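You operate a simulated robot arm through the tools that you are given. There is no shell and no other tool. Be economical: measure what you need, move in short steps, check, and stop when the job is done.

You are at the controls of a simulated two-armed robot. One attempt, no reset.

TASK
Hold the grey crate on the cream bench steady with one hand and put the purple rack from the grey mat by the basin in it with the other.

It is judged by the outcome, as a careful person would: the job done as asked, and still so three seconds after it is handed in. It fails if anything else is knocked over, pushed out of place, dropped, spilled or broken.

THE ROBOT
Two 6-joint arms with two-finger parallel grippers on one trunk, on a base that drives. Base frame: it is fixed to the floor where the robot stands at the start and does not move with it; the origin is under the middle of the robot, x ahead of it, y to its left, z up; the surface under the hand at the start is at about z = 880. Readings come in mm, rad, newtons and seconds.
The left shoulder is at the start at [280, 185, 1030], the right one opposite. With the tool pointing down near the work surface each hand reaches from about 560 to 940 mm from the robot's upright axis, wherever it stands, measured 20 degrees to its own side. Places, roughly: grey crate [-1250, -3000, 1000]; purple rack (12x6x5 cm) [500, 0, 900]. Payload 1.57 kg a hand.
The tool frame of a hand sits at the grasp point between the pads (the TCP): z along the fingers, y along the line on which they close. The tips reach 30 mm beyond it. Largest opening 80 mm; finger width 17, thickness 12; the body of the gripper, 40 by 82 mm, starts 80 mm behind the TCP.
Orientation is that of the tool frame in the base frame, as [roll, pitch, yaw] about the fixed x, y, z axes, in that order (R = Rz(yaw) Ry(pitch) Rx(roll)). With the fingers straight down and closing along the base's y, the tool's x points along the base's -x, its y along +y and its z along -z.

THE INTERFACE
- The arms move only by the tool drive_tool. It takes "left_rows", "right_rows" or both (then of equal length, played together; a hand with none holds still); each is a list of rows, each an object of numbers (a shift or turn left out is 0, a gripper value left out holds the last): "x", "y", "z": the shift along the tool's x, y, z in units of 300 mm (1.0 is 300 mm); "rx", "ry", "rz": the turn, a rotation vector about the tool's x, y, z in units of 120 degrees (1.0 is 120 degrees); "gripper": the opening, from 0 (shut) to 1 (fully open). In form: [{"x": .., "y": .., "z": .., "rx": .., "ry": .., "rz": .., "gripper": ..}, ...]. A call has 1 to 8 rows; each row is the pose to reach, as a shift and turn from the pose commanded when the call began, along the tool's axes at that moment. A call with a number of a shift or a turn outside -1 to 1 is refused whole. A row lasts 0.2 s, in which the tool goes at most 50 mm and 0.15 rad; a call with a longer step from one row to the next is refused whole, and so is a gripper value outside its range. A pose out of reach is approached as far as the arm can. The call stops where the force on the tool passes 40 N (or 10 N more than at its start, if that is more) or the arm is blocked; 0.2 s more then pass. Each finger travels about 153 mm/s and halts on what it meets, pressing with about 30 N; the grip force reading is that of the motor and also rises with nothing between the fingers. The clock runs only during rows and for 0.2 s after the last one: add rows that repeat a pose to give the fingers time. The reply holds the time, the measured pose of the TCP, the force on the tool along the base axes, the opening and the grip force, in the units named above and with some noise, with the torque about the TCP (base axes, N m) and any sound that the robot's microphone picked up.
- Cameras (640 x 400 px; columns grow to the right, rows downward): "scene" is now at [228.7, -4.5, 1488.9]; the picture's right is [-0.02, -1.00, 0.00], its down [-0.71, 0.01, -0.70] and it looks along [0.70, -0.01, -0.71] (base axes); focal length 286 px, centre (320, 200). "left" rides on the left gripper at [72, 6, -122] in its tool frame; the picture's right is [-0.09, 1.00, 0.00], its down [-0.84, -0.08, -0.54] and it looks along [-0.54, -0.05, 0.84] (tool axes); focal length 238 px, centre (320, 200). "right" rides on the right gripper at [72, -7, -122] in its tool frame; the picture's right is [0.09, 1.00, 0.00], its down [-0.84, 0.08, -0.54] and it looks along [-0.54, 0.05, 0.84] (tool axes); focal length 238 px, centre (320, 200). There is no depth. A picture from a camera that has moved, and an enlarged one, comes with that camera's place and axes in the base frame and with its lens. The place of the scene camera against the robot may be out by one fixed shift of up to 25 mm in any direction.
- grab_frame(camera): a new picture of that camera. It takes no simulated time.
- lift_body(by): slides the trunk up (or, below 0, down) by that many mm; the arms and the scene camera ride with it, the base frame stays. It gives what a move gives, with no picture.
- base_move(legs): drives the robot by 1 to 6 legs, each [ahead, turn to the left] in mm and rad, along the robot's own axes; the way and the turn of a leg run together, so that a leg with both is an arc; at most 1500 mm and 3.142 rad a leg. The arms and the cameras ride along, it lands a little off, and it stops where it bumps. It gives what a move gives.
- turn_head(pan, tilt): turns the head with the scene camera to pan (to the left, within 1.501 rad either way) and tilt (down, from -0.506 to 1.204), counted from straight ahead of the robot. It gives what a move gives.
- enlarge(camera, box): a new picture of the part [left, top, right, bottom] of that camera's present view, enlarged. It takes no simulated time.
- close_job(): hands the job in; it is judged then, once.

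Work in short steps. Places have to be worked out from the pictures, the camera data and where the tool is seen: move nearer, look again, correct. Check each grasp and each placing, and mend what went wrong. You have 120 turns and 100 pictures in all, those below and enlarged ones among them. Open the grippers and draw the arms clear of the work before you hand the job in, unless the task says otherwise; then end with one line.

The tools are called after ">>>" by a JSON object that holds its "api" and its "payload". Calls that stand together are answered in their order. drive_tool: Moves the arms, as the interface text tells. Its arguments: {"type":"object","properties":{"left_rows":{"type":"array"},"right_rows":{"type":"array"}},"required":[]} The other tools are called the same way: lift_body (by) slides the trunk up or down; base_move (legs) drives the base; turn_head (pan, tilt) turns the head that bears the scene camera; grab_frame (camera) takes a picture; enlarge (camera, box) takes an enlarged picture of a part of a camera's view; close_job () hands the job in.

At the start:

```text
t: 0.0
left_position: [553.6, 253.9, 1221.9]
left_tool_rot: [-3.14, 0.001, 3.141]
left_force: [0.7, -0.6, 0.8]
left_torque: [0.01, -0.01, -0.01]
left_gripper_width: 79.9
left_finger_force: 0.1
right_position: [559.1, -238.4, 1203.6]
right_tool_rot: [-3.141, 0.0, 3.14]
right_force: [-0.4, -0.4, 0.8]
right_torque: [-0.01, 0.03, -0.02]
right_gripper_width: 79.9
right_finger_force: 0.0
trunk travel left (down, up): [-725.0, 265.0]
robot x, y, heading: [-0.2, 1.3, -0.002]
head pan, tilt: [-0.017, 0.791]
```

scene: 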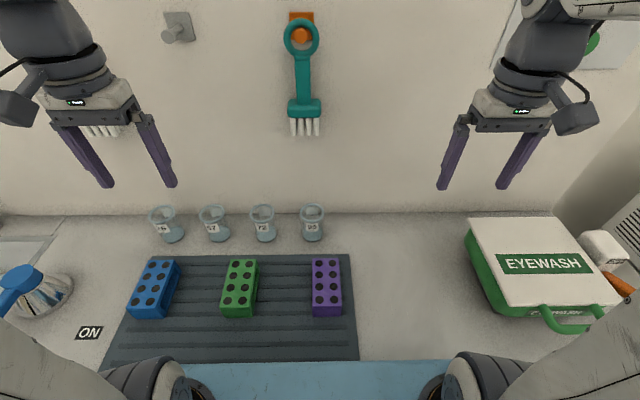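
right: 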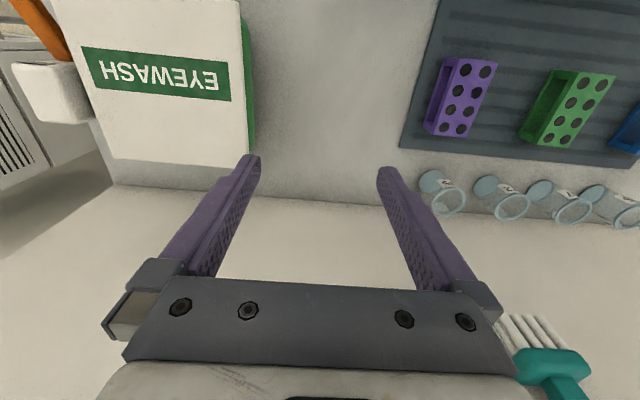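
left: 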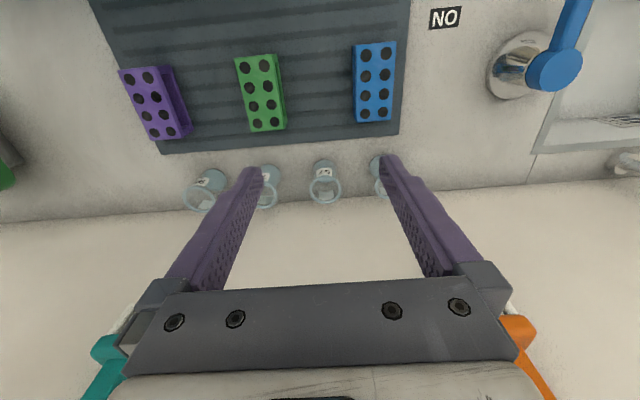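

The purple rack's top is at about (533, -23, 930) in the scene picture, with its long side along x. I'll bring the right hand above it, staying high, and look again.

>>> {"api": "drive_tool", "payload": {"right_rows": [{"x": 0.016, "y": 0.143, "z": 0.06}, {"x": 0.032, "y": 0.286, "z": 0.12}, {"x": 0.048, "y": 0.43, "z": 0.18}, {"x": 0.064, "y": 0.573, "z": 0.24}, {"x": 0.08, "y": 0.717, "z": 0.3}, {"x": 0.08, "y": 0.717, "z": 0.3}]}}

>>> {"api": "grab_frame", "payload": {"camera": "right"}}

>>> {"api": "enlarge", "payload": {"camera": "scene", "box": [220, 200, 420, 360]}}

```text
t: 1.4
left_position: [553.7, 253.0, 1219.5]
left_tool_rot: [3.141, -0.001, 3.141]
left_force: [-0.1, 0.8, 0.1]
left_torque: [0.01, 0.02, -0.03]
left_gripper_width: 80.0
left_finger_force: 0.1
right_position: [536.7, -20.7, 1111.7]
right_tool_rot: [-3.141, 0.0, -3.14]
right_force: [-0.2, -0.1, -0.5]
right_torque: [-0.04, -0.03, -0.04]
right_gripper_width: 80.0
right_finger_force: 0.1
trunk travel left (down, up): [-725.0, 265.0]
robot x, y, heading: [1.0, -4.0, 0.002]
head pan, tilt: [-0.017, 0.791]
```

```text
96 pictures are left
camera right: at [464.3, -27.3, 1233.4], right [-0.09, 1.0, 0.0], down [0.84, 0.08, 0.54], along [0.54, 0.05, -0.84], focal length 238 px, centre (320, 200)
```

right: 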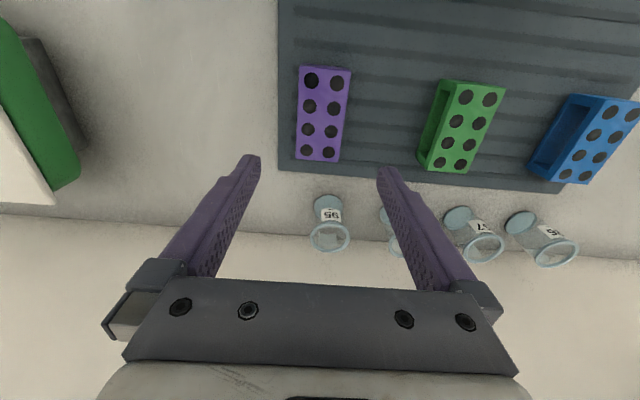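

```text
2.50 times, centred on (320, 280) of scene
camera zoom: at [228.8, -4.2, 1488.8], right [-0.02, -1.0, 0.0], down [-0.71, 0.01, -0.7], along [0.7, -0.01, -0.71], focal length 715 px, centre (320, 0)
```

zoom: 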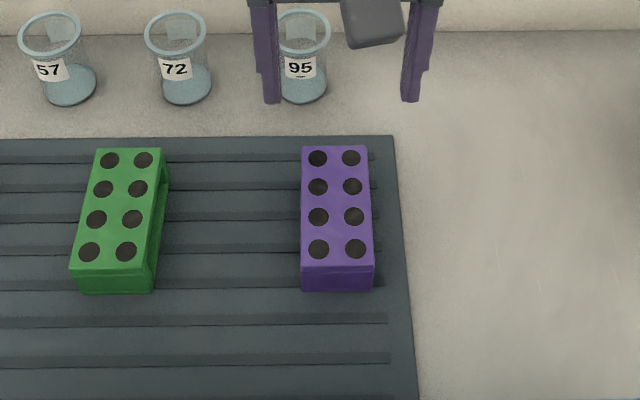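

The right hand is nearly centred over the rack at about (533, -20), and the rack's yaw is close to zero. I'll go partway down and look before grasping.

>>> {"api": "drive_tool", "payload": {"right_rows": [{"x": 0.006, "y": 0.002, "z": 0.14}, {"x": 0.012, "y": 0.002, "z": 0.28}, {"x": 0.012, "y": 0.002, "z": 0.42}, {"x": 0.012, "y": 0.002, "z": 0.42}]}}

>>> {"api": "grab_frame", "payload": {"camera": "right"}}

>>> {"api": "enlarge", "payload": {"camera": "scene", "box": [220, 200, 420, 325]}}

```text
t: 2.4
left_position: [554.3, 253.6, 1220.9]
left_tool_rot: [-3.141, -0.001, -3.141]
left_force: [1.2, 0.6, 0.5]
left_torque: [0.0, 0.0, 0.03]
left_gripper_width: 80.0
left_finger_force: 0.2
right_position: [532.5, -21.6, 986.2]
right_tool_rot: [-3.14, 0.001, 3.141]
right_force: [-0.2, -0.2, -0.1]
right_torque: [-0.01, 0.02, -0.04]
right_gripper_width: 80.1
right_finger_force: 0.1
trunk travel left (down, up): [-725.0, 265.0]
robot x, y, heading: [-0.6, -1.1, 0.0]
head pan, tilt: [-0.017, 0.791]
```

```text
94 pictures are left
camera right: at [460.7, -28.7, 1108.0], right [-0.09, 1.0, 0.0], down [0.84, 0.08, 0.54], along [0.54, 0.05, -0.84], focal length 238 px, centre (320, 200)
```

right: 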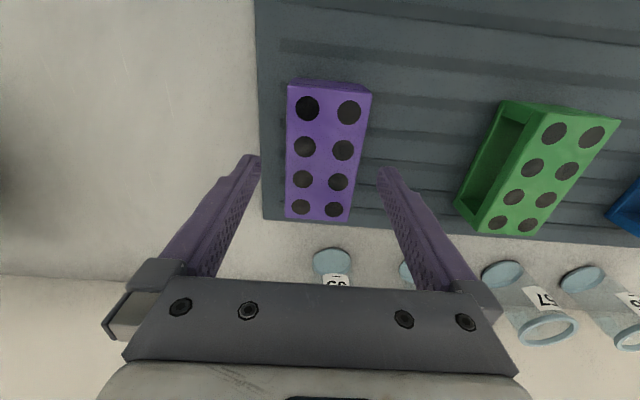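

```text
3.20 times, centred on (320, 262) of scene
camera zoom: at [228.9, -4.4, 1488.8], right [-0.02, -1.0, 0.0], down [-0.71, 0.01, -0.7], along [0.7, -0.01, -0.71], focal length 916 px, centre (320, 0)
```

zoom: 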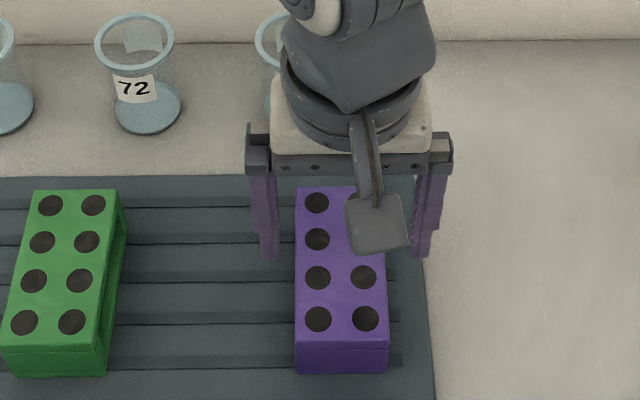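

The rack's centre refines to about (540, -19) with its top near z = 930. The fingers straddle it with clearance, so I'll lower the TCP to about 919 and close.

>>> {"api": "drive_tool", "payload": {"right_rows": [{"x": -0.023, "y": 0.007, "z": 0.08, "gripper": 1}, {"x": -0.023, "y": 0.007, "z": 0.16, "gripper": 1}, {"x": -0.023, "y": 0.007, "z": 0.223, "gripper": 1}, {"x": -0.023, "y": 0.007, "z": 0.223, "gripper": 1}]}}

>>> {"api": "enlarge", "payload": {"camera": "scene", "box": [220, 200, 420, 325]}}

>>> {"api": "grab_frame", "payload": {"camera": "right"}}

```text
t: 3.4
left_position: [554.2, 254.3, 1221.1]
left_tool_rot: [-3.14, 0.001, -3.141]
left_force: [0.5, -0.2, 0.3]
left_torque: [0.0, -0.02, 0.0]
left_gripper_width: 80.0
left_finger_force: 0.0
right_position: [539.8, -19.5, 917.7]
right_tool_rot: [-3.14, -0.001, 3.139]
right_force: [-0.4, -1.0, 1.2]
right_torque: [0.01, 0.03, -0.01]
right_gripper_width: 80.1
right_finger_force: 0.0
trunk travel left (down, up): [-725.0, 265.0]
robot x, y, heading: [-1.7, -0.5, 0.004]
head pan, tilt: [-0.017, 0.791]
```

```text
3.20 times, centred on (320, 262) of scene
camera zoom: at [228.8, -4.4, 1488.8], right [-0.02, -1.0, 0.0], down [-0.71, 0.01, -0.7], along [0.7, -0.01, -0.71], focal length 916 px, centre (320, 0)
```

zoom: 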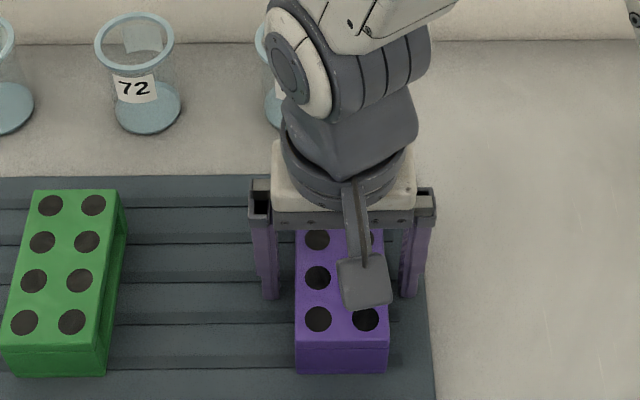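

```text
91 pictures are left
camera right: at [468.9, -26.5, 1040.9], right [-0.09, 1.0, 0.0], down [0.84, 0.08, 0.54], along [0.54, 0.05, -0.84], focal length 238 px, centre (320, 200)
```

right: 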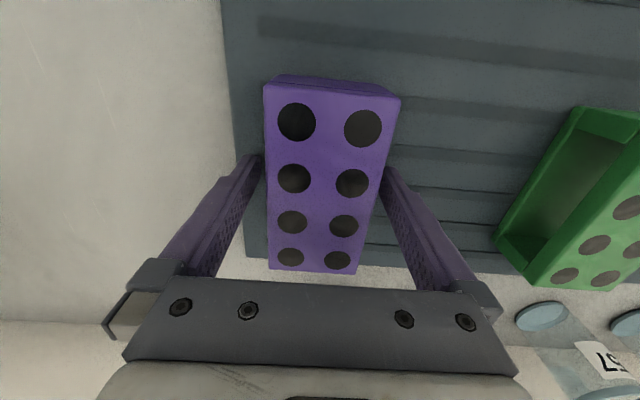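

The fingers straddle the rack on both sides without contact. Closing now.

>>> {"api": "drive_tool", "payload": {"right_rows": [{"gripper": 0.6}, {"gripper": 0.6}, {"gripper": 0.5}, {"gripper": 0.5}]}}

>>> {"api": "grab_frame", "payload": {"camera": "right"}}

```text
t: 4.4
left_position: [553.4, 253.2, 1220.8]
left_tool_rot: [3.141, 0.0, -3.14]
left_force: [-0.7, -0.3, -0.6]
left_torque: [0.01, 0.02, 0.01]
left_gripper_width: 79.8
left_finger_force: 0.2
right_position: [540.3, -19.6, 918.1]
right_tool_rot: [-3.141, 0.0, -3.141]
right_force: [0.5, -0.2, 0.9]
right_torque: [0.0, 0.02, 0.0]
right_gripper_width: 57.7
right_finger_force: 29.6
trunk travel left (down, up): [-725.0, 265.0]
robot x, y, heading: [-2.9, -0.1, 0.001]
head pan, tilt: [-0.017, 0.791]
```

```text
90 pictures are left
camera right: at [468.9, -26.4, 1041.2], right [-0.09, 1.0, 0.0], down [0.84, 0.08, 0.54], along [0.54, 0.05, -0.84], focal length 238 px, centre (320, 200)
```

right: 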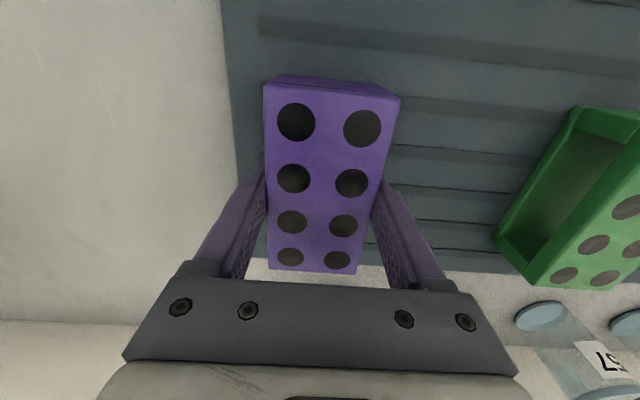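

The rack is gripped at 57.7 mm with about 30 N. Lifting 150 mm.

>>> {"api": "drive_tool", "payload": {"right_rows": [{"z": -0.1}, {"z": -0.2}, {"z": -0.35}, {"z": -0.5}, {"z": -0.65}, {"z": -0.65}]}}

>>> {"api": "grab_frame", "payload": {"camera": "right"}}

>>> {"api": "turn_head", "payload": {"pan": -1.5, "tilt": 0.4}}

>>> {"api": "grab_frame", "payload": {"camera": "scene"}}

```text
t: 5.8
left_position: [554.0, 253.0, 1221.0]
left_tool_rot: [3.141, -0.001, 3.141]
left_force: [0.1, -0.5, -0.7]
left_torque: [0.04, -0.01, 0.02]
left_gripper_width: 79.9
left_finger_force: 0.0
right_position: [539.7, -20.0, 1115.7]
right_tool_rot: [-3.141, 0.001, 3.141]
right_force: [-0.4, 0.6, -0.1]
right_torque: [0.02, -0.03, -0.01]
right_gripper_width: 57.5
right_finger_force: 29.9
trunk travel left (down, up): [-725.0, 265.0]
robot x, y, heading: [-3.2, 0.4, 0.004]
head pan, tilt: [-0.017, 0.791]
```

```text
89 pictures are left
camera right: at [467.0, -26.1, 1237.4], right [-0.09, 1.0, 0.0], down [0.84, 0.08, 0.54], along [0.54, 0.05, -0.84], focal length 238 px, centre (320, 200)
```

right: 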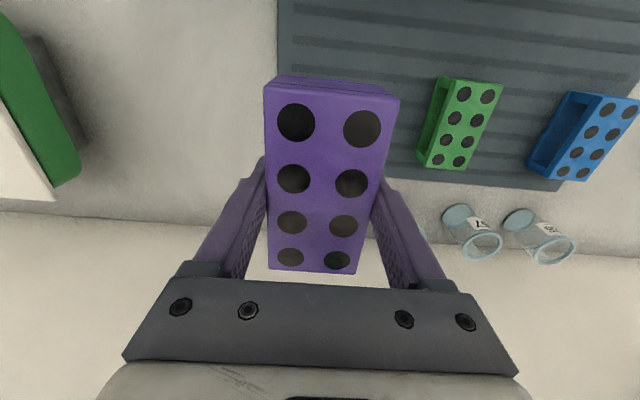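

```text
t: 7.4
left_position: [554.2, 254.3, 1221.6]
left_tool_rot: [3.141, 0.0, 3.141]
left_force: [-0.3, -0.2, -0.6]
left_torque: [0.03, 0.0, 0.01]
left_gripper_width: 80.1
left_finger_force: 0.1
right_position: [539.1, -19.0, 1115.6]
right_tool_rot: [-3.14, -0.001, 3.141]
right_force: [-0.3, -0.9, -1.2]
right_torque: [-0.02, 0.01, 0.01]
right_gripper_width: 57.7
right_finger_force: 30.1
trunk travel left (down, up): [-725.0, 265.0]
robot x, y, heading: [-2.4, 0.9, 0.002]
head pan, tilt: [-1.499, 0.4]
```

```text
88 pictures are left
camera scene: at [154.3, -95.5, 1523.2], right [-1.0, -0.07, 0.0], down [-0.03, 0.39, -0.92], along [0.07, -0.92, -0.39], focal length 286 px, centre (320, 200)
```

scene: 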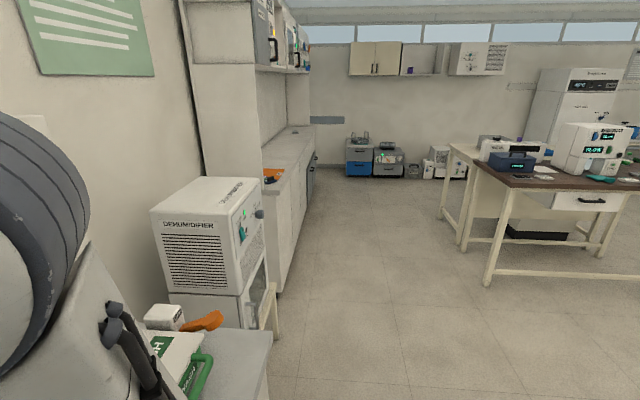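

The rack is held securely. I'll enlarge the region where the crate should be.

>>> {"api": "enlarge", "payload": {"camera": "scene", "box": [430, 100, 640, 230]}}

>>> {"api": "enlarge", "payload": {"camera": "scene", "box": [320, 100, 490, 206]}}

```text
3.05 times, centred on (535, 165) of scene
camera zoom: at [154.3, -95.5, 1523.2], right [-1.0, -0.07, 0.0], down [-0.03, 0.39, -0.92], along [0.07, -0.92, -0.39], focal length 872 px, centre (-335, 307)
```

zoom: 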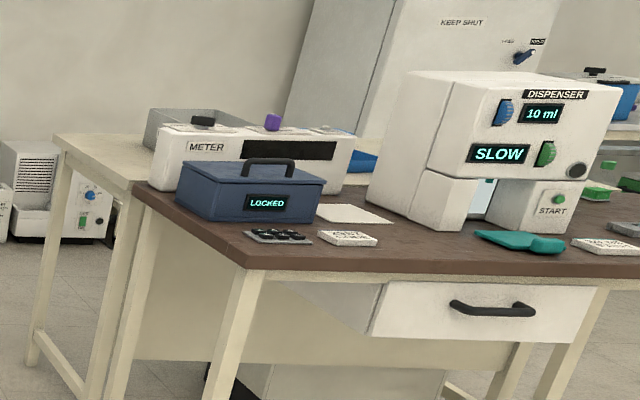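

```text
3.76 times, centred on (405, 153) of scene
camera zoom: at [154.3, -95.5, 1523.2], right [-1.0, -0.07, 0.0], down [-0.03, 0.39, -0.92], along [0.07, -0.92, -0.39], focal length 1077 px, centre (0, 377)
```

zoom: 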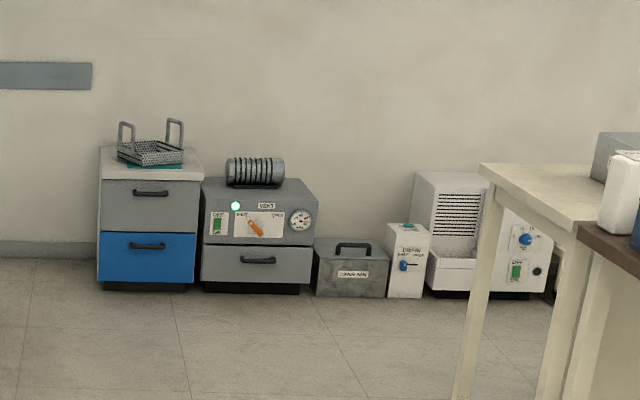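

The cream-topped bench stands behind the brown one, and the grey crate shows on it behind the METER. Its short end can be reached from the aisle. I'll back away from the counter, then turn right to face down the aisle.

>>> {"api": "base_move", "payload": {"legs": [[-300, 0], [0, -1.571]]}}

>>> {"api": "turn_head", "payload": {"pan": -0.3, "tilt": 0.3}}

>>> {"api": "grab_frame", "payload": {"camera": "scene"}}

```text
t: 13.2
left_position: [-40.3, -549.8, 1220.5]
left_tool_rot: [3.141, 0.001, 1.585]
left_force: [0.0, 0.1, -0.6]
left_torque: [0.0, 0.02, -0.02]
left_gripper_width: 80.1
left_finger_force: 0.1
right_position: [-313.4, -538.7, 1114.6]
right_tool_rot: [-3.14, 0.0, 1.586]
right_force: [-0.1, -0.9, -1.1]
right_torque: [0.05, 0.01, -0.01]
right_gripper_width: 57.6
right_finger_force: 30.0
trunk travel left (down, up): [-725.0, 265.0]
robot x, y, heading: [-300.2, 0.6, -1.558]
head pan, tilt: [-1.499, 0.4]
```

```text
t: 14.6
left_position: [-40.2, -550.2, 1220.4]
left_tool_rot: [-3.139, -0.001, 1.585]
left_force: [-0.4, 0.5, 0.1]
left_torque: [0.0, 0.0, -0.01]
left_gripper_width: 80.1
left_finger_force: 0.0
right_position: [-313.6, -540.1, 1114.9]
right_tool_rot: [-3.141, -0.001, 1.588]
right_force: [0.1, 0.4, -0.6]
right_torque: [0.02, 0.0, -0.02]
right_gripper_width: 57.9
right_finger_force: 30.4
trunk travel left (down, up): [-725.0, 265.0]
robot x, y, heading: [-303.2, 2.1, -1.551]
head pan, tilt: [-0.3, 0.3]
```

```text
85 pictures are left
camera scene: at [-338.5, -252.7, 1532.4], right [-0.96, 0.28, 0.0], down [0.08, 0.28, -0.96], along [-0.27, -0.92, -0.3], focal length 286 px, centre (320, 200)
```

scene: 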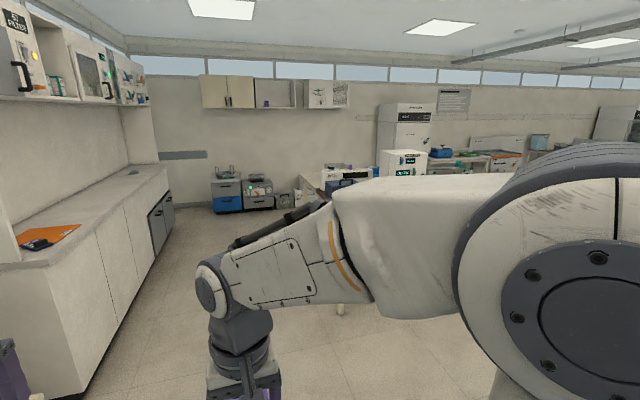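

The aisle is clear. I'll drive 2.2 m down it, then look toward the bench.

>>> {"api": "base_move", "payload": {"legs": [[1100, 0], [1100, 0]]}}

>>> {"api": "turn_head", "payload": {"pan": -0.9, "tilt": 0.5}}

>>> {"api": "grab_frame", "payload": {"camera": "scene"}}

```text
t: 25.5
left_position: [-48.5, -2757.5, 1220.5]
left_tool_rot: [-3.141, 0.0, 1.559]
left_force: [0.5, 0.7, -0.8]
left_torque: [0.01, 0.0, 0.0]
left_gripper_width: 80.0
left_finger_force: 0.1
right_position: [-321.2, -2740.0, 1115.8]
right_tool_rot: [3.141, 0.001, 1.56]
right_force: [-0.1, 0.0, -1.4]
right_torque: [0.01, 0.02, 0.0]
right_gripper_width: 57.5
right_finger_force: 30.3
trunk travel left (down, up): [-725.0, 265.0]
robot x, y, heading: [-294.7, -2199.1, -1.581]
head pan, tilt: [-0.3, 0.3]
```

```text
t: 26.5
left_position: [-47.5, -2760.1, 1222.1]
left_tool_rot: [3.141, 0.0, 1.559]
left_force: [-0.8, 0.2, -0.9]
left_torque: [-0.01, 0.03, -0.02]
left_gripper_width: 79.9
left_finger_force: 0.0
right_position: [-320.1, -2740.1, 1114.3]
right_tool_rot: [-3.14, -0.001, 1.559]
right_force: [0.2, 0.3, -1.1]
right_torque: [0.01, 0.0, -0.03]
right_gripper_width: 57.8
right_finger_force: 30.1
trunk travel left (down, up): [-725.0, 265.0]
robot x, y, heading: [-293.7, -2200.3, -1.586]
head pan, tilt: [-0.901, 0.499]
```

```text
84 pictures are left
camera scene: at [-381.6, -2421.0, 1514.1], right [-0.61, 0.79, 0.0], down [0.38, 0.29, -0.88], along [-0.69, -0.54, -0.48], focal length 286 px, centre (320, 200)
```

scene: 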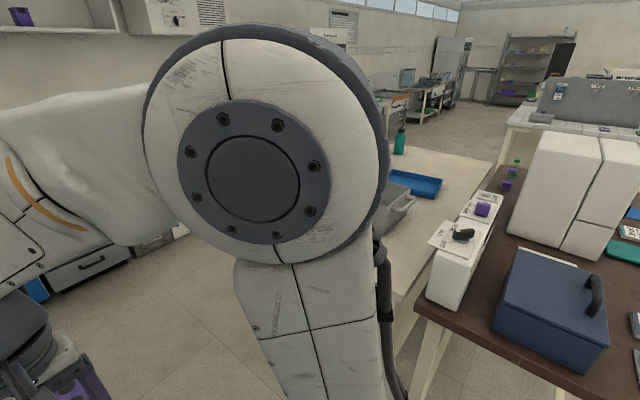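

The grey crate stands on the cream bench, partly hidden by my arm. I'll drive about 700 mm further and turn to face the bench end.

>>> {"api": "base_move", "payload": {"legs": [[680, 0], [0, -1.556]]}}

>>> {"api": "turn_head", "payload": {"pan": 0.0, "tilt": 0.6}}

>>> {"api": "grab_frame", "payload": {"camera": "scene"}}

```text
t: 34.0
left_position: [-856.3, -3146.3, 1221.0]
left_tool_rot: [-3.141, -0.001, 0.017]
left_force: [0.0, -0.4, -0.9]
left_torque: [0.01, -0.02, 0.02]
left_gripper_width: 80.1
left_finger_force: 0.1
right_position: [-848.6, -2872.9, 1116.2]
right_tool_rot: [-3.141, -0.001, 0.019]
right_force: [-1.0, 0.1, -0.1]
right_torque: [0.01, 0.0, -0.01]
right_gripper_width: 57.4
right_finger_force: 29.8
trunk travel left (down, up): [-725.0, 265.0]
robot x, y, heading: [-309.8, -2880.7, -3.127]
head pan, tilt: [-0.901, 0.499]
```

```text
t: 35.2
left_position: [-857.4, -3147.1, 1220.6]
left_tool_rot: [-3.142, 0.001, 0.017]
left_force: [0.3, 0.8, -0.5]
left_torque: [0.02, -0.02, -0.01]
left_gripper_width: 80.0
left_finger_force: 0.0
right_position: [-847.2, -2873.9, 1114.4]
right_tool_rot: [3.14, 0.0, 0.018]
right_force: [-0.2, -0.9, -0.5]
right_torque: [0.0, 0.03, 0.02]
right_gripper_width: 57.6
right_finger_force: 30.3
trunk travel left (down, up): [-725.0, 265.0]
robot x, y, heading: [-311.2, -2883.2, -3.126]
head pan, tilt: [0.0, 0.6]
```

```text
83 pictures are left
camera scene: at [-568.6, -2890.4, 1505.0], right [-0.02, 1.0, 0.0], down [0.56, 0.01, -0.83], along [-0.82, -0.01, -0.56], focal length 286 px, centre (320, 200)
```

scene: 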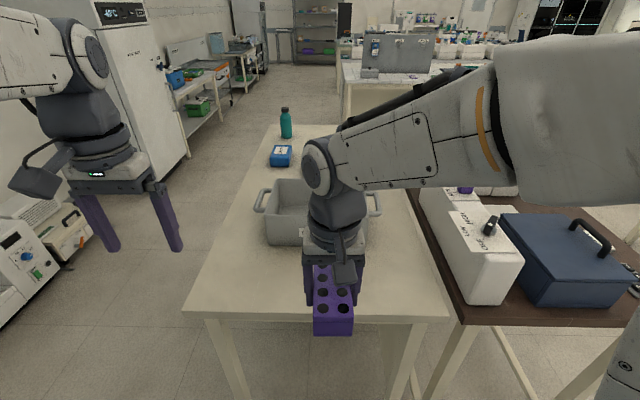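

The crate is dead ahead, with handles on its left and right sides. Nothing is in the arms' way at this height, so I'll drive 250 mm nearer and look from the wrist and head cameras.

>>> {"api": "base_move", "payload": {"legs": [[250, 0]]}}

>>> {"api": "turn_head", "payload": {"pan": 0.0, "tilt": 0.75}}

>>> {"api": "grab_frame", "payload": {"camera": "scene"}}

>>> {"api": "grab_frame", "payload": {"camera": "left"}}

>>> {"api": "grab_frame", "payload": {"camera": "right"}}

```text
t: 37.0
left_position: [-1103.4, -3150.2, 1221.0]
left_tool_rot: [3.141, -0.002, 0.016]
left_force: [0.8, 0.4, -0.5]
left_torque: [-0.04, 0.03, 0.0]
left_gripper_width: 79.8
left_finger_force: 0.1
right_position: [-1093.0, -2876.4, 1115.2]
right_tool_rot: [3.14, 0.0, 0.017]
right_force: [-0.3, 0.1, -0.8]
right_torque: [-0.03, 0.01, 0.04]
right_gripper_width: 57.4
right_finger_force: 30.1
trunk travel left (down, up): [-725.0, 265.0]
robot x, y, heading: [-557.1, -2888.5, -3.125]
head pan, tilt: [0.0, 0.6]
```

```text
t: 37.7
left_position: [-1103.5, -3150.2, 1220.9]
left_tool_rot: [3.14, 0.001, 0.018]
left_force: [-0.4, -0.2, 0.0]
left_torque: [0.0, 0.02, -0.01]
left_gripper_width: 79.9
left_finger_force: 0.1
right_position: [-1092.1, -2877.5, 1115.3]
right_tool_rot: [3.14, 0.001, 0.017]
right_force: [0.4, 1.3, -0.9]
right_torque: [0.02, -0.01, 0.06]
right_gripper_width: 57.5
right_finger_force: 29.8
trunk travel left (down, up): [-725.0, 265.0]
robot x, y, heading: [-556.6, -2885.2, -3.125]
head pan, tilt: [0.0, 0.75]
```

```text
82 pictures are left
camera scene: at [-809.6, -2894.4, 1492.1], right [-0.02, 1.0, 0.0], down [0.68, 0.01, -0.73], along [-0.73, -0.01, -0.68], focal length 286 px, centre (320, 200)
```

scene: 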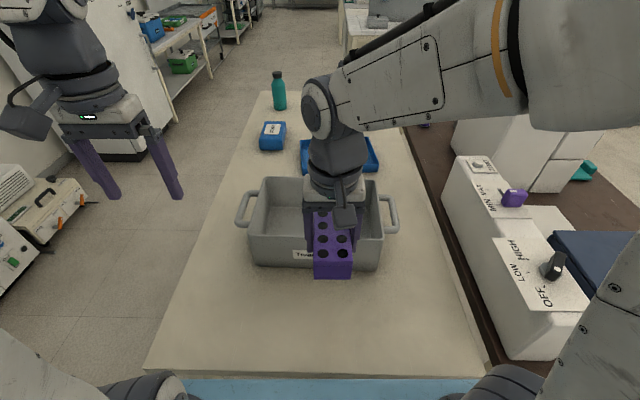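

```text
81 pictures are left
camera left: at [-1032.0, -3154.3, 1342.0], right [-0.08, -1.0, 0.0], down [-0.84, 0.06, 0.54], along [-0.54, 0.04, -0.84], focal length 238 px, centre (320, 200)
```

left: 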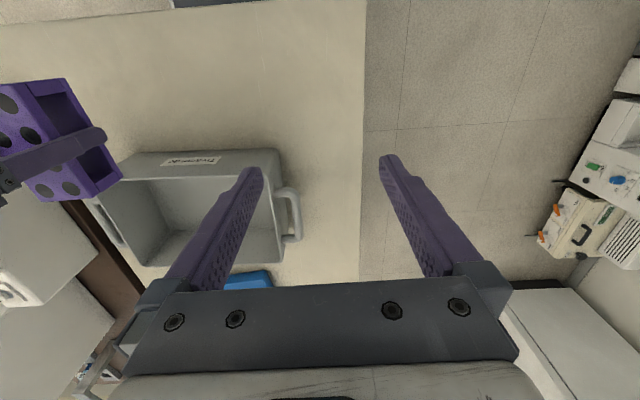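

```text
80 pictures are left
camera right: at [-1022.2, -2869.8, 1236.7], right [0.11, -0.99, 0.0], down [-0.84, -0.09, 0.54], along [-0.54, -0.06, -0.84], focal length 238 px, centre (320, 200)
```

right: 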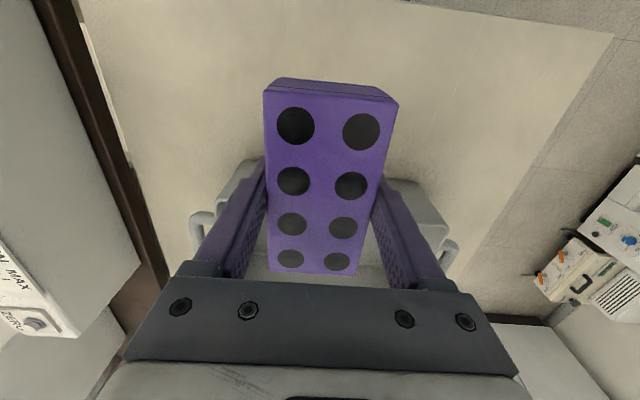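

I need sharper readings of the crate's corners, so I'll enlarge both views.

>>> {"api": "enlarge", "payload": {"camera": "scene", "box": [220, 150, 420, 290]}}

>>> {"api": "enlarge", "payload": {"camera": "left", "box": [80, 120, 340, 290]}}

```text
2.86 times, centred on (320, 220) of scene
camera zoom: at [-809.6, -2894.4, 1492.1], right [-0.02, 1.0, 0.0], down [0.68, 0.01, -0.73], along [-0.73, -0.01, -0.68], focal length 818 px, centre (320, 143)
```

zoom: 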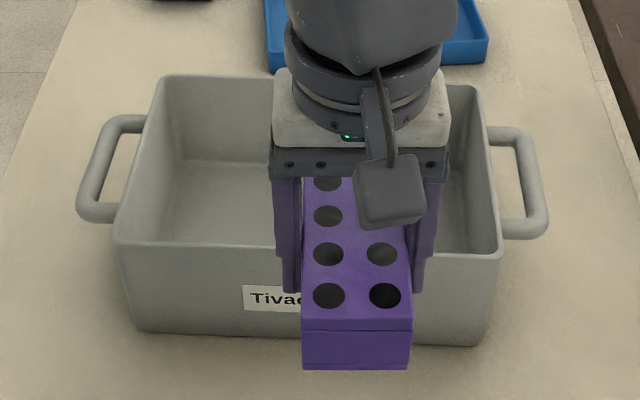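

```text
2.35 times, centred on (210, 205) of left
camera zoom: at [-1032.0, -3154.3, 1342.0], right [-0.08, -1.0, 0.0], down [-0.84, 0.06, 0.54], along [-0.54, 0.04, -0.84], focal length 561 px, centre (579, 188)
```

zoom: 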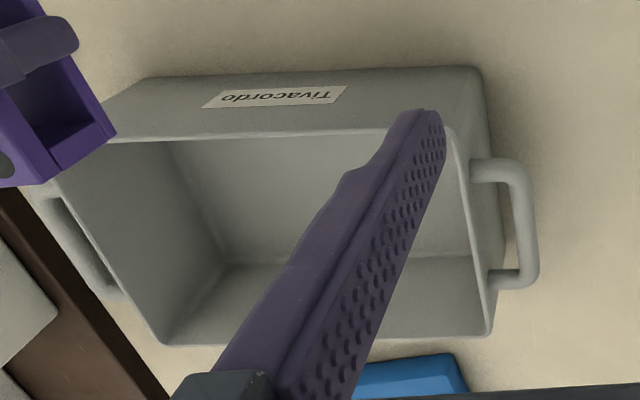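

Triangulating puts the crate at x from -1198 to -1398, y from -3052 to -2770, rim about z = 1000, bench top about 880. I'll clamp the near wall's left part, around y = -3000, with the left hand turned 90° so its camera stays on the outside. This first call turns and shifts the hand while high.

>>> {"api": "drive_tool", "payload": {"left_rows": [{"x": -0.039, "y": -0.06, "rz": 0.07, "gripper": 1}, {"x": -0.078, "y": -0.12, "rz": 0.14}, {"x": -0.117, "y": -0.18, "rz": 0.21}, {"x": -0.156, "y": -0.24, "rz": 0.28}, {"x": -0.195, "y": -0.31, "rz": 0.35}, {"x": -0.234, "y": -0.38, "rz": 0.42}, {"x": -0.273, "y": -0.45, "rz": 0.49}, {"x": -0.312, "y": -0.5, "rz": 0.56}]}}

>>> {"api": "grab_frame", "payload": {"camera": "scene"}}

```text
t: 39.5
left_position: [-1200.1, -3001.3, 1221.1]
left_tool_rot: [-3.141, 0.002, -1.157]
left_force: [0.0, 0.2, -0.4]
left_torque: [0.04, 0.02, -0.01]
left_gripper_width: 80.1
left_finger_force: 0.0
right_position: [-1094.0, -2876.8, 1114.9]
right_tool_rot: [3.141, 0.001, 0.017]
right_force: [0.7, 0.8, -1.7]
right_torque: [0.0, 0.01, -0.02]
right_gripper_width: 57.5
right_finger_force: 30.3
trunk travel left (down, up): [-725.0, 265.0]
robot x, y, heading: [-553.7, -2887.8, -3.125]
head pan, tilt: [0.0, 0.75]
```

```text
77 pictures are left
camera scene: at [-809.5, -2894.5, 1492.1], right [-0.02, 1.0, 0.0], down [0.68, 0.01, -0.73], along [-0.73, -0.01, -0.68], focal length 286 px, centre (320, 200)
```

scene: 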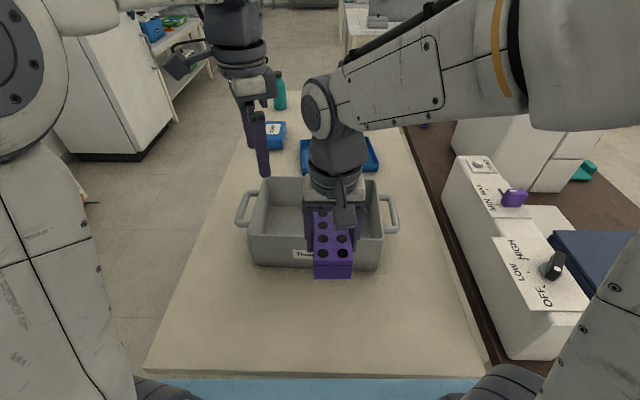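

The left arm is clear of the right. I'll finish the 90° turn and descend a little, then look with the left wrist camera.

>>> {"api": "drive_tool", "payload": {"left_rows": [{"rz": 0.068, "z": 0.08}, {"rz": 0.136, "z": 0.16}, {"rz": 0.198, "z": 0.28}, {"rz": 0.198, "z": 0.4}, {"rz": 0.198, "z": 0.4}]}}

>>> {"api": "grab_frame", "payload": {"camera": "left"}}

>>> {"api": "enlarge", "payload": {"camera": "scene", "box": [200, 100, 420, 290]}}

```text
t: 40.7
left_position: [-1199.9, -3001.8, 1100.3]
left_tool_rot: [-3.141, 0.0, -1.572]
left_force: [-0.3, 0.4, 0.5]
left_torque: [-0.02, -0.01, -0.01]
left_gripper_width: 79.7
left_finger_force: 0.0
right_position: [-1094.3, -2877.2, 1114.7]
right_tool_rot: [-3.141, -0.002, 0.019]
right_force: [-0.4, -0.2, -1.0]
right_torque: [-0.01, 0.0, 0.02]
right_gripper_width: 57.4
right_finger_force: 30.5
trunk travel left (down, up): [-725.0, 265.0]
robot x, y, heading: [-555.0, -2887.5, -3.121]
head pan, tilt: [0.0, 0.75]
```

```text
76 pictures are left
camera left: at [-1207.2, -3073.5, 1221.0], right [-1.0, 0.09, 0.0], down [0.08, 0.84, 0.54], along [0.05, 0.54, -0.84], focal length 238 px, centre (320, 200)
```

left: 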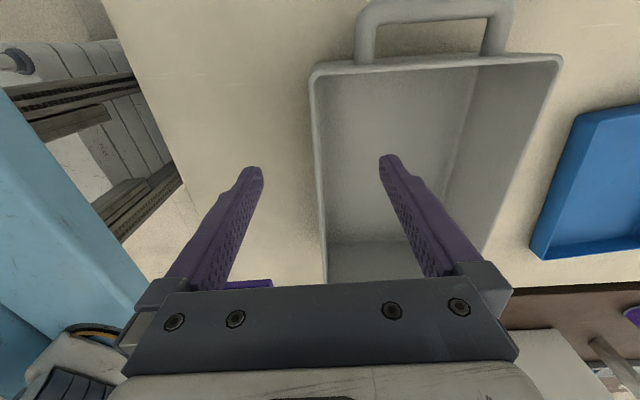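

```text
2.11 times, centred on (310, 195) of scene
camera zoom: at [-809.7, -2894.4, 1492.1], right [-0.02, 1.0, 0.0], down [0.68, 0.01, -0.73], along [-0.73, -0.01, -0.68], focal length 602 px, centre (341, 210)
```

zoom: 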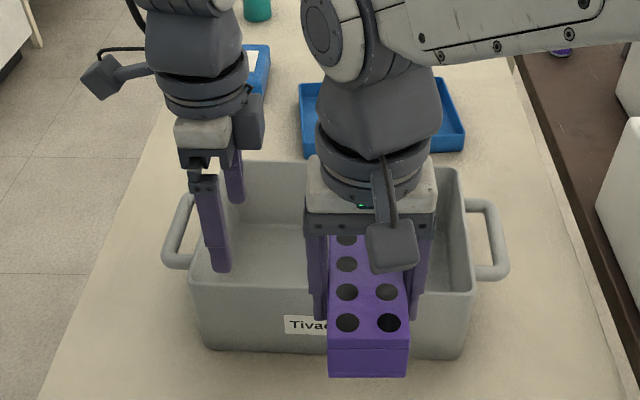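

The left fingers straddle the near wall, which reads at x ≈ -1199. I'll lower the TCP to about z = 985 with the fingers open.

>>> {"api": "drive_tool", "payload": {"left_rows": [{"z": 0.1}, {"z": 0.2}, {"z": 0.3}, {"z": 0.383}, {"z": 0.383}]}}

>>> {"api": "grab_frame", "payload": {"camera": "left"}}

>>> {"api": "enlarge", "payload": {"camera": "scene", "box": [200, 100, 420, 290]}}

```text
t: 41.9
left_position: [-1200.5, -3003.7, 986.3]
left_tool_rot: [-3.141, 0.0, -1.57]
left_force: [-0.4, -0.1, 0.6]
left_torque: [-0.02, 0.01, -0.03]
left_gripper_width: 80.0
left_finger_force: 0.1
right_position: [-1093.3, -2877.1, 1115.1]
right_tool_rot: [-3.141, 0.001, 0.015]
right_force: [0.2, 0.7, -1.4]
right_torque: [-0.03, 0.01, 0.01]
right_gripper_width: 57.3
right_finger_force: 30.1
trunk travel left (down, up): [-725.0, 265.0]
robot x, y, heading: [-551.9, -2884.9, -3.127]
head pan, tilt: [0.0, 0.75]
```

```text
74 pictures are left
camera left: at [-1207.6, -3074.1, 1108.5], right [-1.0, 0.09, 0.0], down [0.08, 0.84, 0.54], along [0.05, 0.54, -0.84], focal length 238 px, centre (320, 200)
```

left: 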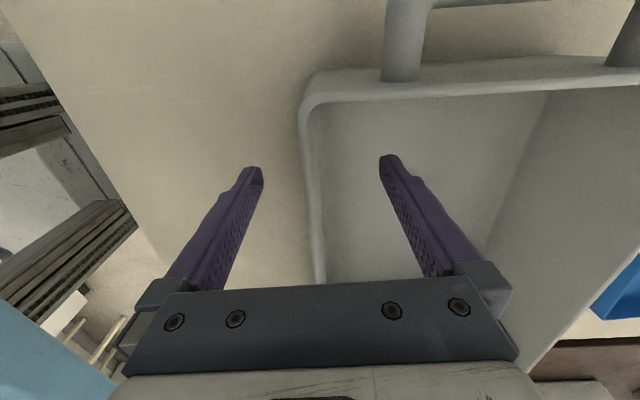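

```text
2.11 times, centred on (310, 195) of scene
camera zoom: at [-809.7, -2894.4, 1492.1], right [-0.02, 1.0, 0.0], down [0.68, 0.01, -0.73], along [-0.73, -0.01, -0.68], focal length 602 px, centre (341, 210)
```

zoom: 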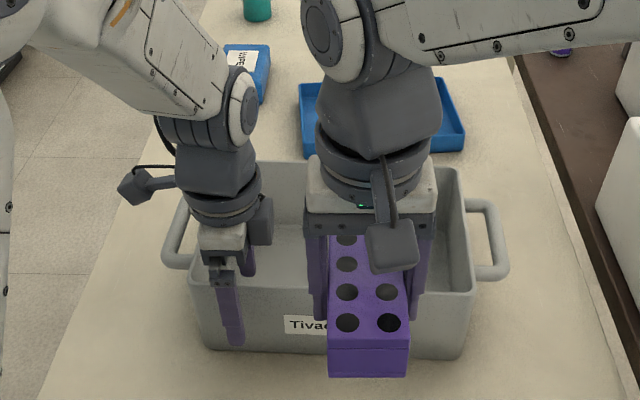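

The fingers are on either side of the near wall with the tips free. I'll nudge 2 mm and close on the wall.

>>> {"api": "drive_tool", "payload": {"left_rows": [{"y": -0.008, "gripper": 0.5}, {"y": -0.008, "gripper": 0.25}, {"y": -0.008, "gripper": 0.1}, {"y": -0.008, "gripper": 0.0}, {"y": -0.008, "gripper": 0.0}]}}

>>> {"api": "enlarge", "payload": {"camera": "scene", "box": [200, 100, 420, 290]}}

>>> {"api": "grab_frame", "payload": {"camera": "left"}}

```text
t: 43.1
left_position: [-1197.4, -3002.6, 987.7]
left_tool_rot: [3.14, -0.001, -1.57]
left_force: [-0.1, 0.8, 0.3]
left_torque: [-0.27, 0.05, -0.06]
left_gripper_width: 4.8
left_finger_force: 25.1
right_position: [-1093.3, -2877.4, 1114.5]
right_tool_rot: [-3.141, 0.001, 0.018]
right_force: [-0.6, 0.4, -1.2]
right_torque: [0.02, 0.0, 0.02]
right_gripper_width: 57.8
right_finger_force: 29.4
trunk travel left (down, up): [-725.0, 265.0]
robot x, y, heading: [-554.4, -2889.4, -3.127]
head pan, tilt: [0.0, 0.75]
```

```text
2.11 times, centred on (310, 195) of scene
camera zoom: at [-809.7, -2894.3, 1492.0], right [-0.02, 1.0, 0.0], down [0.68, 0.01, -0.73], along [-0.73, -0.01, -0.68], focal length 602 px, centre (341, 210)
```

zoom: 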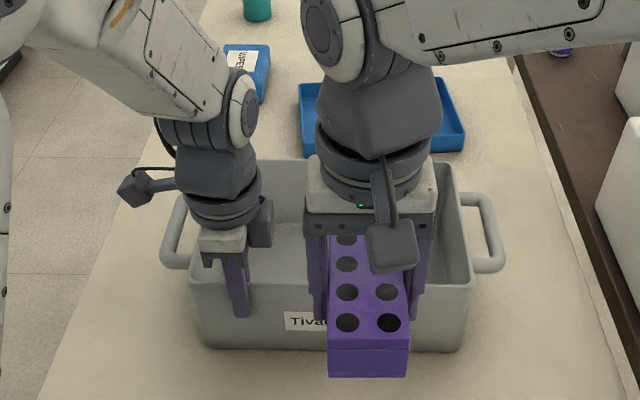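

```text
71 pictures are left
camera left: at [-1204.9, -3073.4, 1108.3], right [-1.0, 0.09, 0.0], down [0.08, 0.84, 0.54], along [0.05, 0.54, -0.84], focal length 238 px, centre (320, 200)
```

left: 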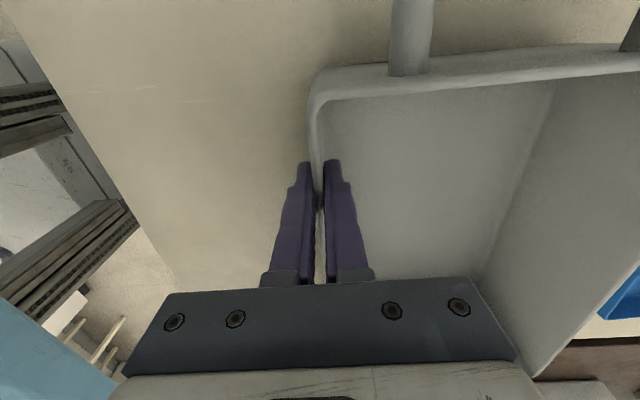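

The left hand has clamped the crate's wall at 4.8 mm wide and 25 N. I'll carry the rack level over the crate to about (-1297, -2872).

>>> {"api": "drive_tool", "payload": {"right_rows": [{"x": -0.11, "y": -0.006}, {"x": -0.23, "y": -0.012}, {"x": -0.35, "y": -0.02}, {"x": -0.47, "y": -0.028}, {"x": -0.58, "y": -0.028}, {"x": -0.68, "y": -0.028}, {"x": -0.68, "y": -0.028}]}}

>>> {"api": "grab_frame", "payload": {"camera": "scene"}}

>>> {"api": "grab_frame", "payload": {"camera": "right"}}

```text
t: 44.7
left_position: [-1198.4, -3003.1, 985.7]
left_tool_rot: [3.141, 0.001, -1.571]
left_force: [-0.3, -0.7, 0.3]
left_torque: [-0.02, 0.09, 0.0]
left_gripper_width: 4.8
left_finger_force: 25.2
right_position: [-1297.4, -2871.3, 1116.4]
right_tool_rot: [-3.141, 0.0, 0.018]
right_force: [0.9, 0.4, -1.7]
right_torque: [0.0, -0.04, 0.0]
right_gripper_width: 57.5
right_finger_force: 29.7
trunk travel left (down, up): [-725.0, 265.0]
robot x, y, heading: [-553.6, -2887.0, -3.121]
head pan, tilt: [0.0, 0.75]
```

```text
70 pictures are left
camera scene: at [-809.6, -2894.4, 1492.1], right [-0.02, 1.0, 0.0], down [0.68, 0.01, -0.73], along [-0.73, -0.01, -0.68], focal length 286 px, centre (320, 200)
```

scene: 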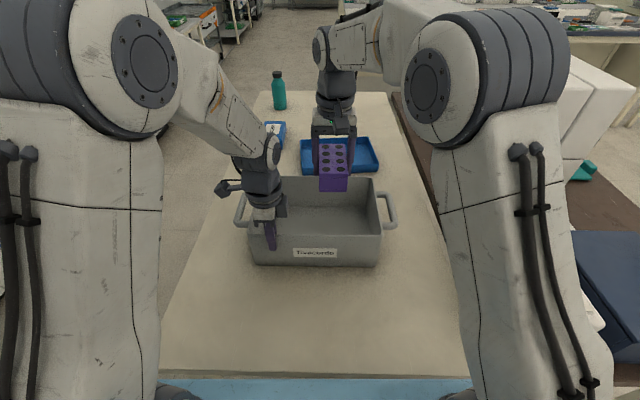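

```text
69 pictures are left
camera right: at [-1226.2, -2865.3, 1237.7], right [0.11, -0.99, 0.0], down [-0.84, -0.09, 0.54], along [-0.54, -0.06, -0.84], focal length 238 px, centre (320, 200)
```

right: 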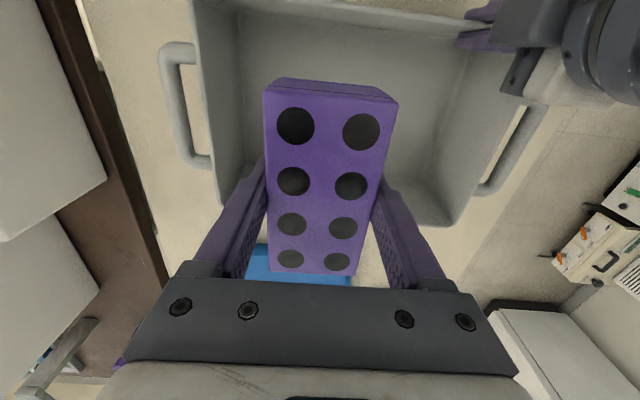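

The rack is over the crate's interior with about 30 mm to spare at each end. Descending to TCP z = 960, and then I'll check.

>>> {"api": "drive_tool", "payload": {"right_rows": [{"z": 0.1}, {"z": 0.2}, {"z": 0.3}, {"z": 0.4}, {"z": 0.46}, {"z": 0.52}, {"z": 0.52}]}}

>>> {"api": "grab_frame", "payload": {"camera": "right"}}

>>> {"api": "enlarge", "payload": {"camera": "scene", "box": [200, 100, 420, 290]}}

```text
t: 46.3
left_position: [-1197.2, -3003.2, 986.8]
left_tool_rot: [3.14, 0.0, -1.57]
left_force: [-0.7, -0.6, 0.1]
left_torque: [-0.02, 0.13, -0.05]
left_gripper_width: 5.0
left_finger_force: 24.8
right_position: [-1298.7, -2873.4, 957.5]
right_tool_rot: [3.141, 0.0, 0.018]
right_force: [-0.6, 0.7, -0.7]
right_torque: [-0.02, -0.02, 0.01]
right_gripper_width: 57.3
right_finger_force: 29.9
trunk travel left (down, up): [-725.0, 265.0]
robot x, y, heading: [-553.3, -2885.6, -3.126]
head pan, tilt: [0.0, 0.75]
```

```text
68 pictures are left
camera right: at [-1226.5, -2865.3, 1080.2], right [0.11, -0.99, 0.0], down [-0.84, -0.09, 0.54], along [-0.54, -0.06, -0.84], focal length 238 px, centre (320, 200)
```

right: 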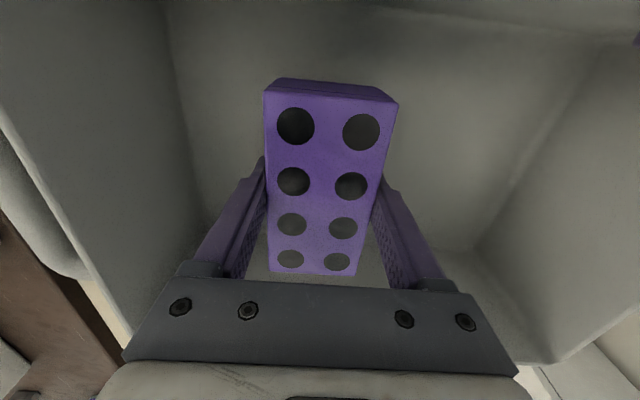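

```text
2.11 times, centred on (310, 195) of scene
camera zoom: at [-809.7, -2894.4, 1492.1], right [-0.02, 1.0, 0.0], down [0.68, 0.01, -0.73], along [-0.73, -0.01, -0.68], focal length 602 px, centre (341, 210)
```

zoom: 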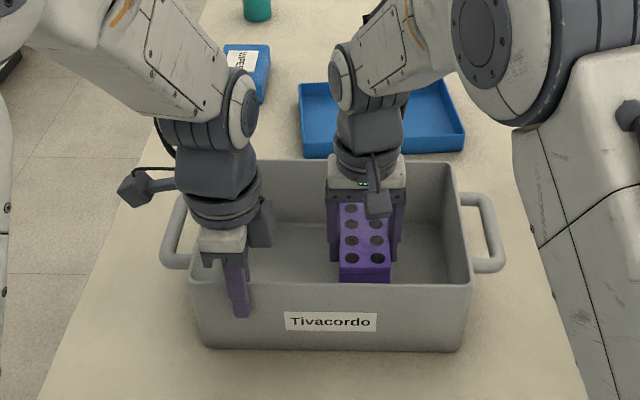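

The rack is inside the crate with no contact yet. I'll lower it slowly and watch the force.

>>> {"api": "drive_tool", "payload": {"right_rows": [{"z": 0.03}, {"z": 0.06}, {"z": 0.085}, {"z": 0.1}, {"z": 0.11}, {"z": 0.11}]}}

```text
t: 47.7
left_position: [-1197.5, -3002.4, 987.9]
left_tool_rot: [3.141, 0.0, -1.569]
left_force: [0.1, -0.2, 0.2]
left_torque: [0.04, 0.07, -0.05]
left_gripper_width: 4.9
left_finger_force: 25.5
right_position: [-1297.1, -2872.2, 924.6]
right_tool_rot: [-3.141, 0.001, 0.017]
right_force: [0.2, -0.1, -1.4]
right_torque: [-0.01, 0.03, 0.0]
right_gripper_width: 57.5
right_finger_force: 30.1
trunk travel left (down, up): [-725.0, 265.0]
robot x, y, heading: [-552.6, -2887.6, -3.116]
head pan, tilt: [0.0, 0.75]
```

There's no contact at z = 924.6, so I'll go on in 2–3 mm steps.

>>> {"api": "drive_tool", "payload": {"right_rows": [{"z": 0.009}, {"z": 0.017}, {"z": 0.025}, {"z": 0.025}]}}

>>> {"api": "grab_frame", "payload": {"camera": "right"}}

```text
t: 48.7
left_position: [-1196.2, -3002.9, 986.8]
left_tool_rot: [-3.141, -0.001, -1.571]
left_force: [-4.0, 0.3, -3.1]
left_torque: [-0.02, 0.05, 0.0]
left_gripper_width: 5.0
left_finger_force: 25.0
right_position: [-1298.6, -2873.2, 918.8]
right_tool_rot: [-3.141, 0.0, 0.016]
right_force: [4.2, 1.6, 10.9]
right_torque: [0.0, -0.27, 0.1]
right_gripper_width: 57.6
right_finger_force: 30.4
trunk travel left (down, up): [-725.0, 265.0]
robot x, y, heading: [-552.6, -2886.4, -3.12]
head pan, tilt: [0.0, 0.75]
```

```text
66 pictures are left
camera right: at [-1226.7, -2864.4, 1041.0], right [0.11, -0.99, 0.0], down [-0.84, -0.09, 0.54], along [-0.54, -0.06, -0.84], focal length 238 px, centre (320, 200)
```

right: 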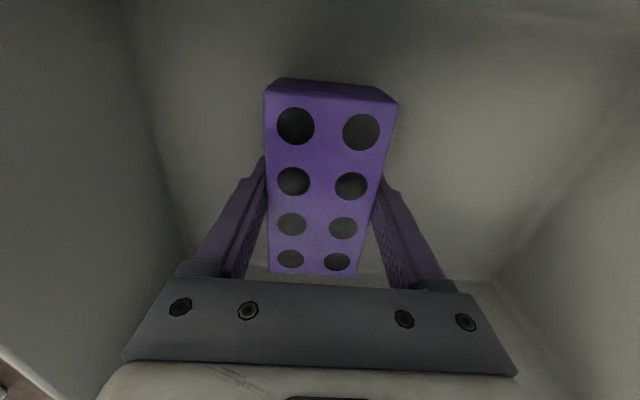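

The rack is seated: 11 N of upward force at z ≈ 919. I'll open the right hand moderately and leave the left clamped.

>>> {"api": "drive_tool", "payload": {"right_rows": [{"z": -0.003, "gripper": 0.8}, {"z": -0.003, "gripper": 0.95}, {"z": -0.003, "gripper": 1.0}, {"z": -0.003, "gripper": 1.0}]}}

>>> {"api": "grab_frame", "payload": {"camera": "right"}}

```text
t: 49.7
left_position: [-1197.6, -3002.5, 987.4]
left_tool_rot: [-3.14, -0.002, -1.57]
left_force: [0.4, -0.3, 0.7]
left_torque: [0.05, 0.1, -0.01]
left_gripper_width: 5.4
left_finger_force: 25.1
right_position: [-1297.7, -2872.2, 919.2]
right_tool_rot: [-3.141, 0.001, 0.017]
right_force: [-0.8, -0.1, 1.1]
right_torque: [0.01, -0.03, 0.01]
right_gripper_width: 80.0
right_finger_force: 0.1
trunk travel left (down, up): [-725.0, 265.0]
robot x, y, heading: [-557.1, -2887.1, -3.121]
head pan, tilt: [0.0, 0.75]
```

```text
65 pictures are left
camera right: at [-1226.8, -2864.4, 1041.2], right [0.11, -0.99, 0.0], down [-0.84, -0.09, 0.54], along [-0.54, -0.06, -0.84], focal length 238 px, centre (320, 200)
```

right: 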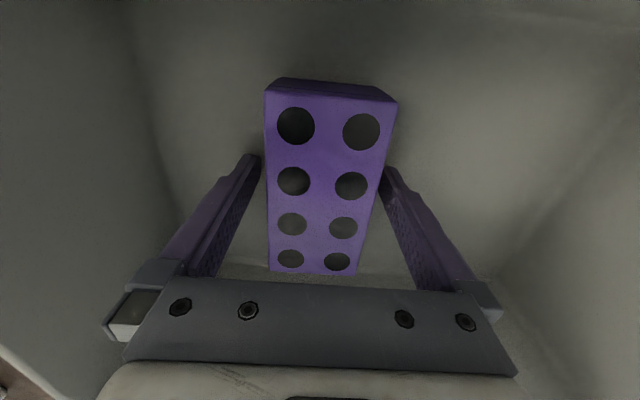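

The rack stayed put when released, with the fingers clear on both sides. I'll raise the right hand straight up.

>>> {"api": "drive_tool", "payload": {"right_rows": [{"z": -0.05}, {"z": -0.15}, {"z": -0.3}, {"z": -0.45}, {"z": -0.6}, {"z": -0.7}, {"z": -0.7}]}}

>>> {"api": "grab_frame", "payload": {"camera": "right"}}

```text
t: 51.3
left_position: [-1198.6, -3003.4, 987.0]
left_tool_rot: [-3.141, -0.001, -1.571]
left_force: [0.6, -1.0, 0.3]
left_torque: [-0.05, 0.07, -0.03]
left_gripper_width: 5.1
left_finger_force: 25.2
right_position: [-1298.0, -2872.7, 1129.6]
right_tool_rot: [3.14, 0.0, 0.016]
right_force: [-0.8, -0.3, -0.1]
right_torque: [0.01, -0.01, 0.02]
right_gripper_width: 80.0
right_finger_force: 0.1
trunk travel left (down, up): [-725.0, 265.0]
robot x, y, heading: [-551.6, -2884.6, -3.124]
head pan, tilt: [0.0, 0.75]
```

```text
64 pictures are left
camera right: at [-1227.0, -2865.1, 1252.5], right [0.11, -0.99, 0.0], down [-0.84, -0.09, 0.54], along [-0.54, -0.06, -0.84], focal length 238 px, centre (320, 200)
```

right: 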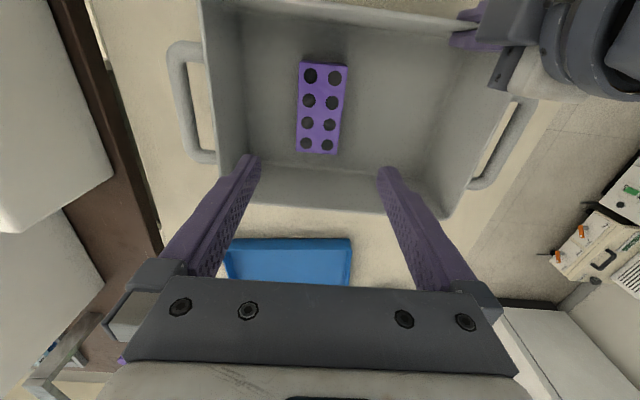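

The rack stands upright on the crate's floor. I'll draw the right hand back and open the left at the same time.

>>> {"api": "drive_tool", "payload": {"right_rows": [{"x": 0.1}, {"x": 0.25}, {"x": 0.4}, {"x": 0.5}, {"x": 0.5}], "left_rows": [{"gripper": 0.2}, {"gripper": 0.4}, {"gripper": 0.5}, {"gripper": 0.5}, {"gripper": 0.5}]}}

>>> {"api": "grab_frame", "payload": {"camera": "left"}}

```text
t: 52.5
left_position: [-1196.9, -3002.0, 986.3]
left_tool_rot: [-3.141, -0.001, -1.57]
left_force: [0.1, 0.2, -0.6]
left_torque: [-0.02, 0.01, -0.02]
left_gripper_width: 40.0
left_finger_force: 0.1
right_position: [-1145.4, -2870.6, 1129.0]
right_tool_rot: [-3.142, -0.002, 0.016]
right_force: [0.1, 0.1, 0.8]
right_torque: [-0.01, 0.01, 0.03]
right_gripper_width: 79.9
right_finger_force: 0.1
trunk travel left (down, up): [-725.0, 265.0]
robot x, y, heading: [-555.5, -2885.1, -3.125]
head pan, tilt: [0.0, 0.75]
```

```text
63 pictures are left
camera left: at [-1204.7, -3073.5, 1108.4], right [-1.0, 0.09, 0.0], down [0.08, 0.84, 0.54], along [0.05, 0.54, -0.84], focal length 238 px, centre (320, 200)
```

left: 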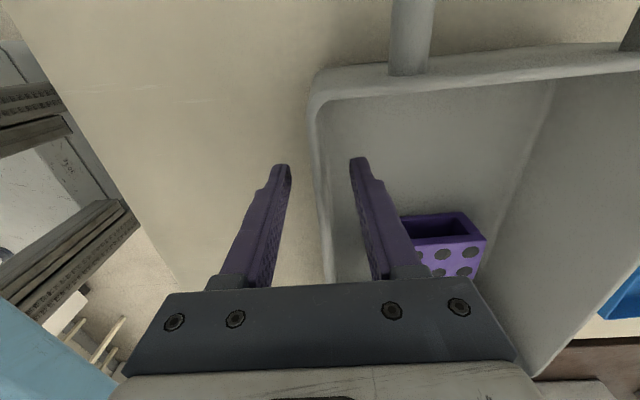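

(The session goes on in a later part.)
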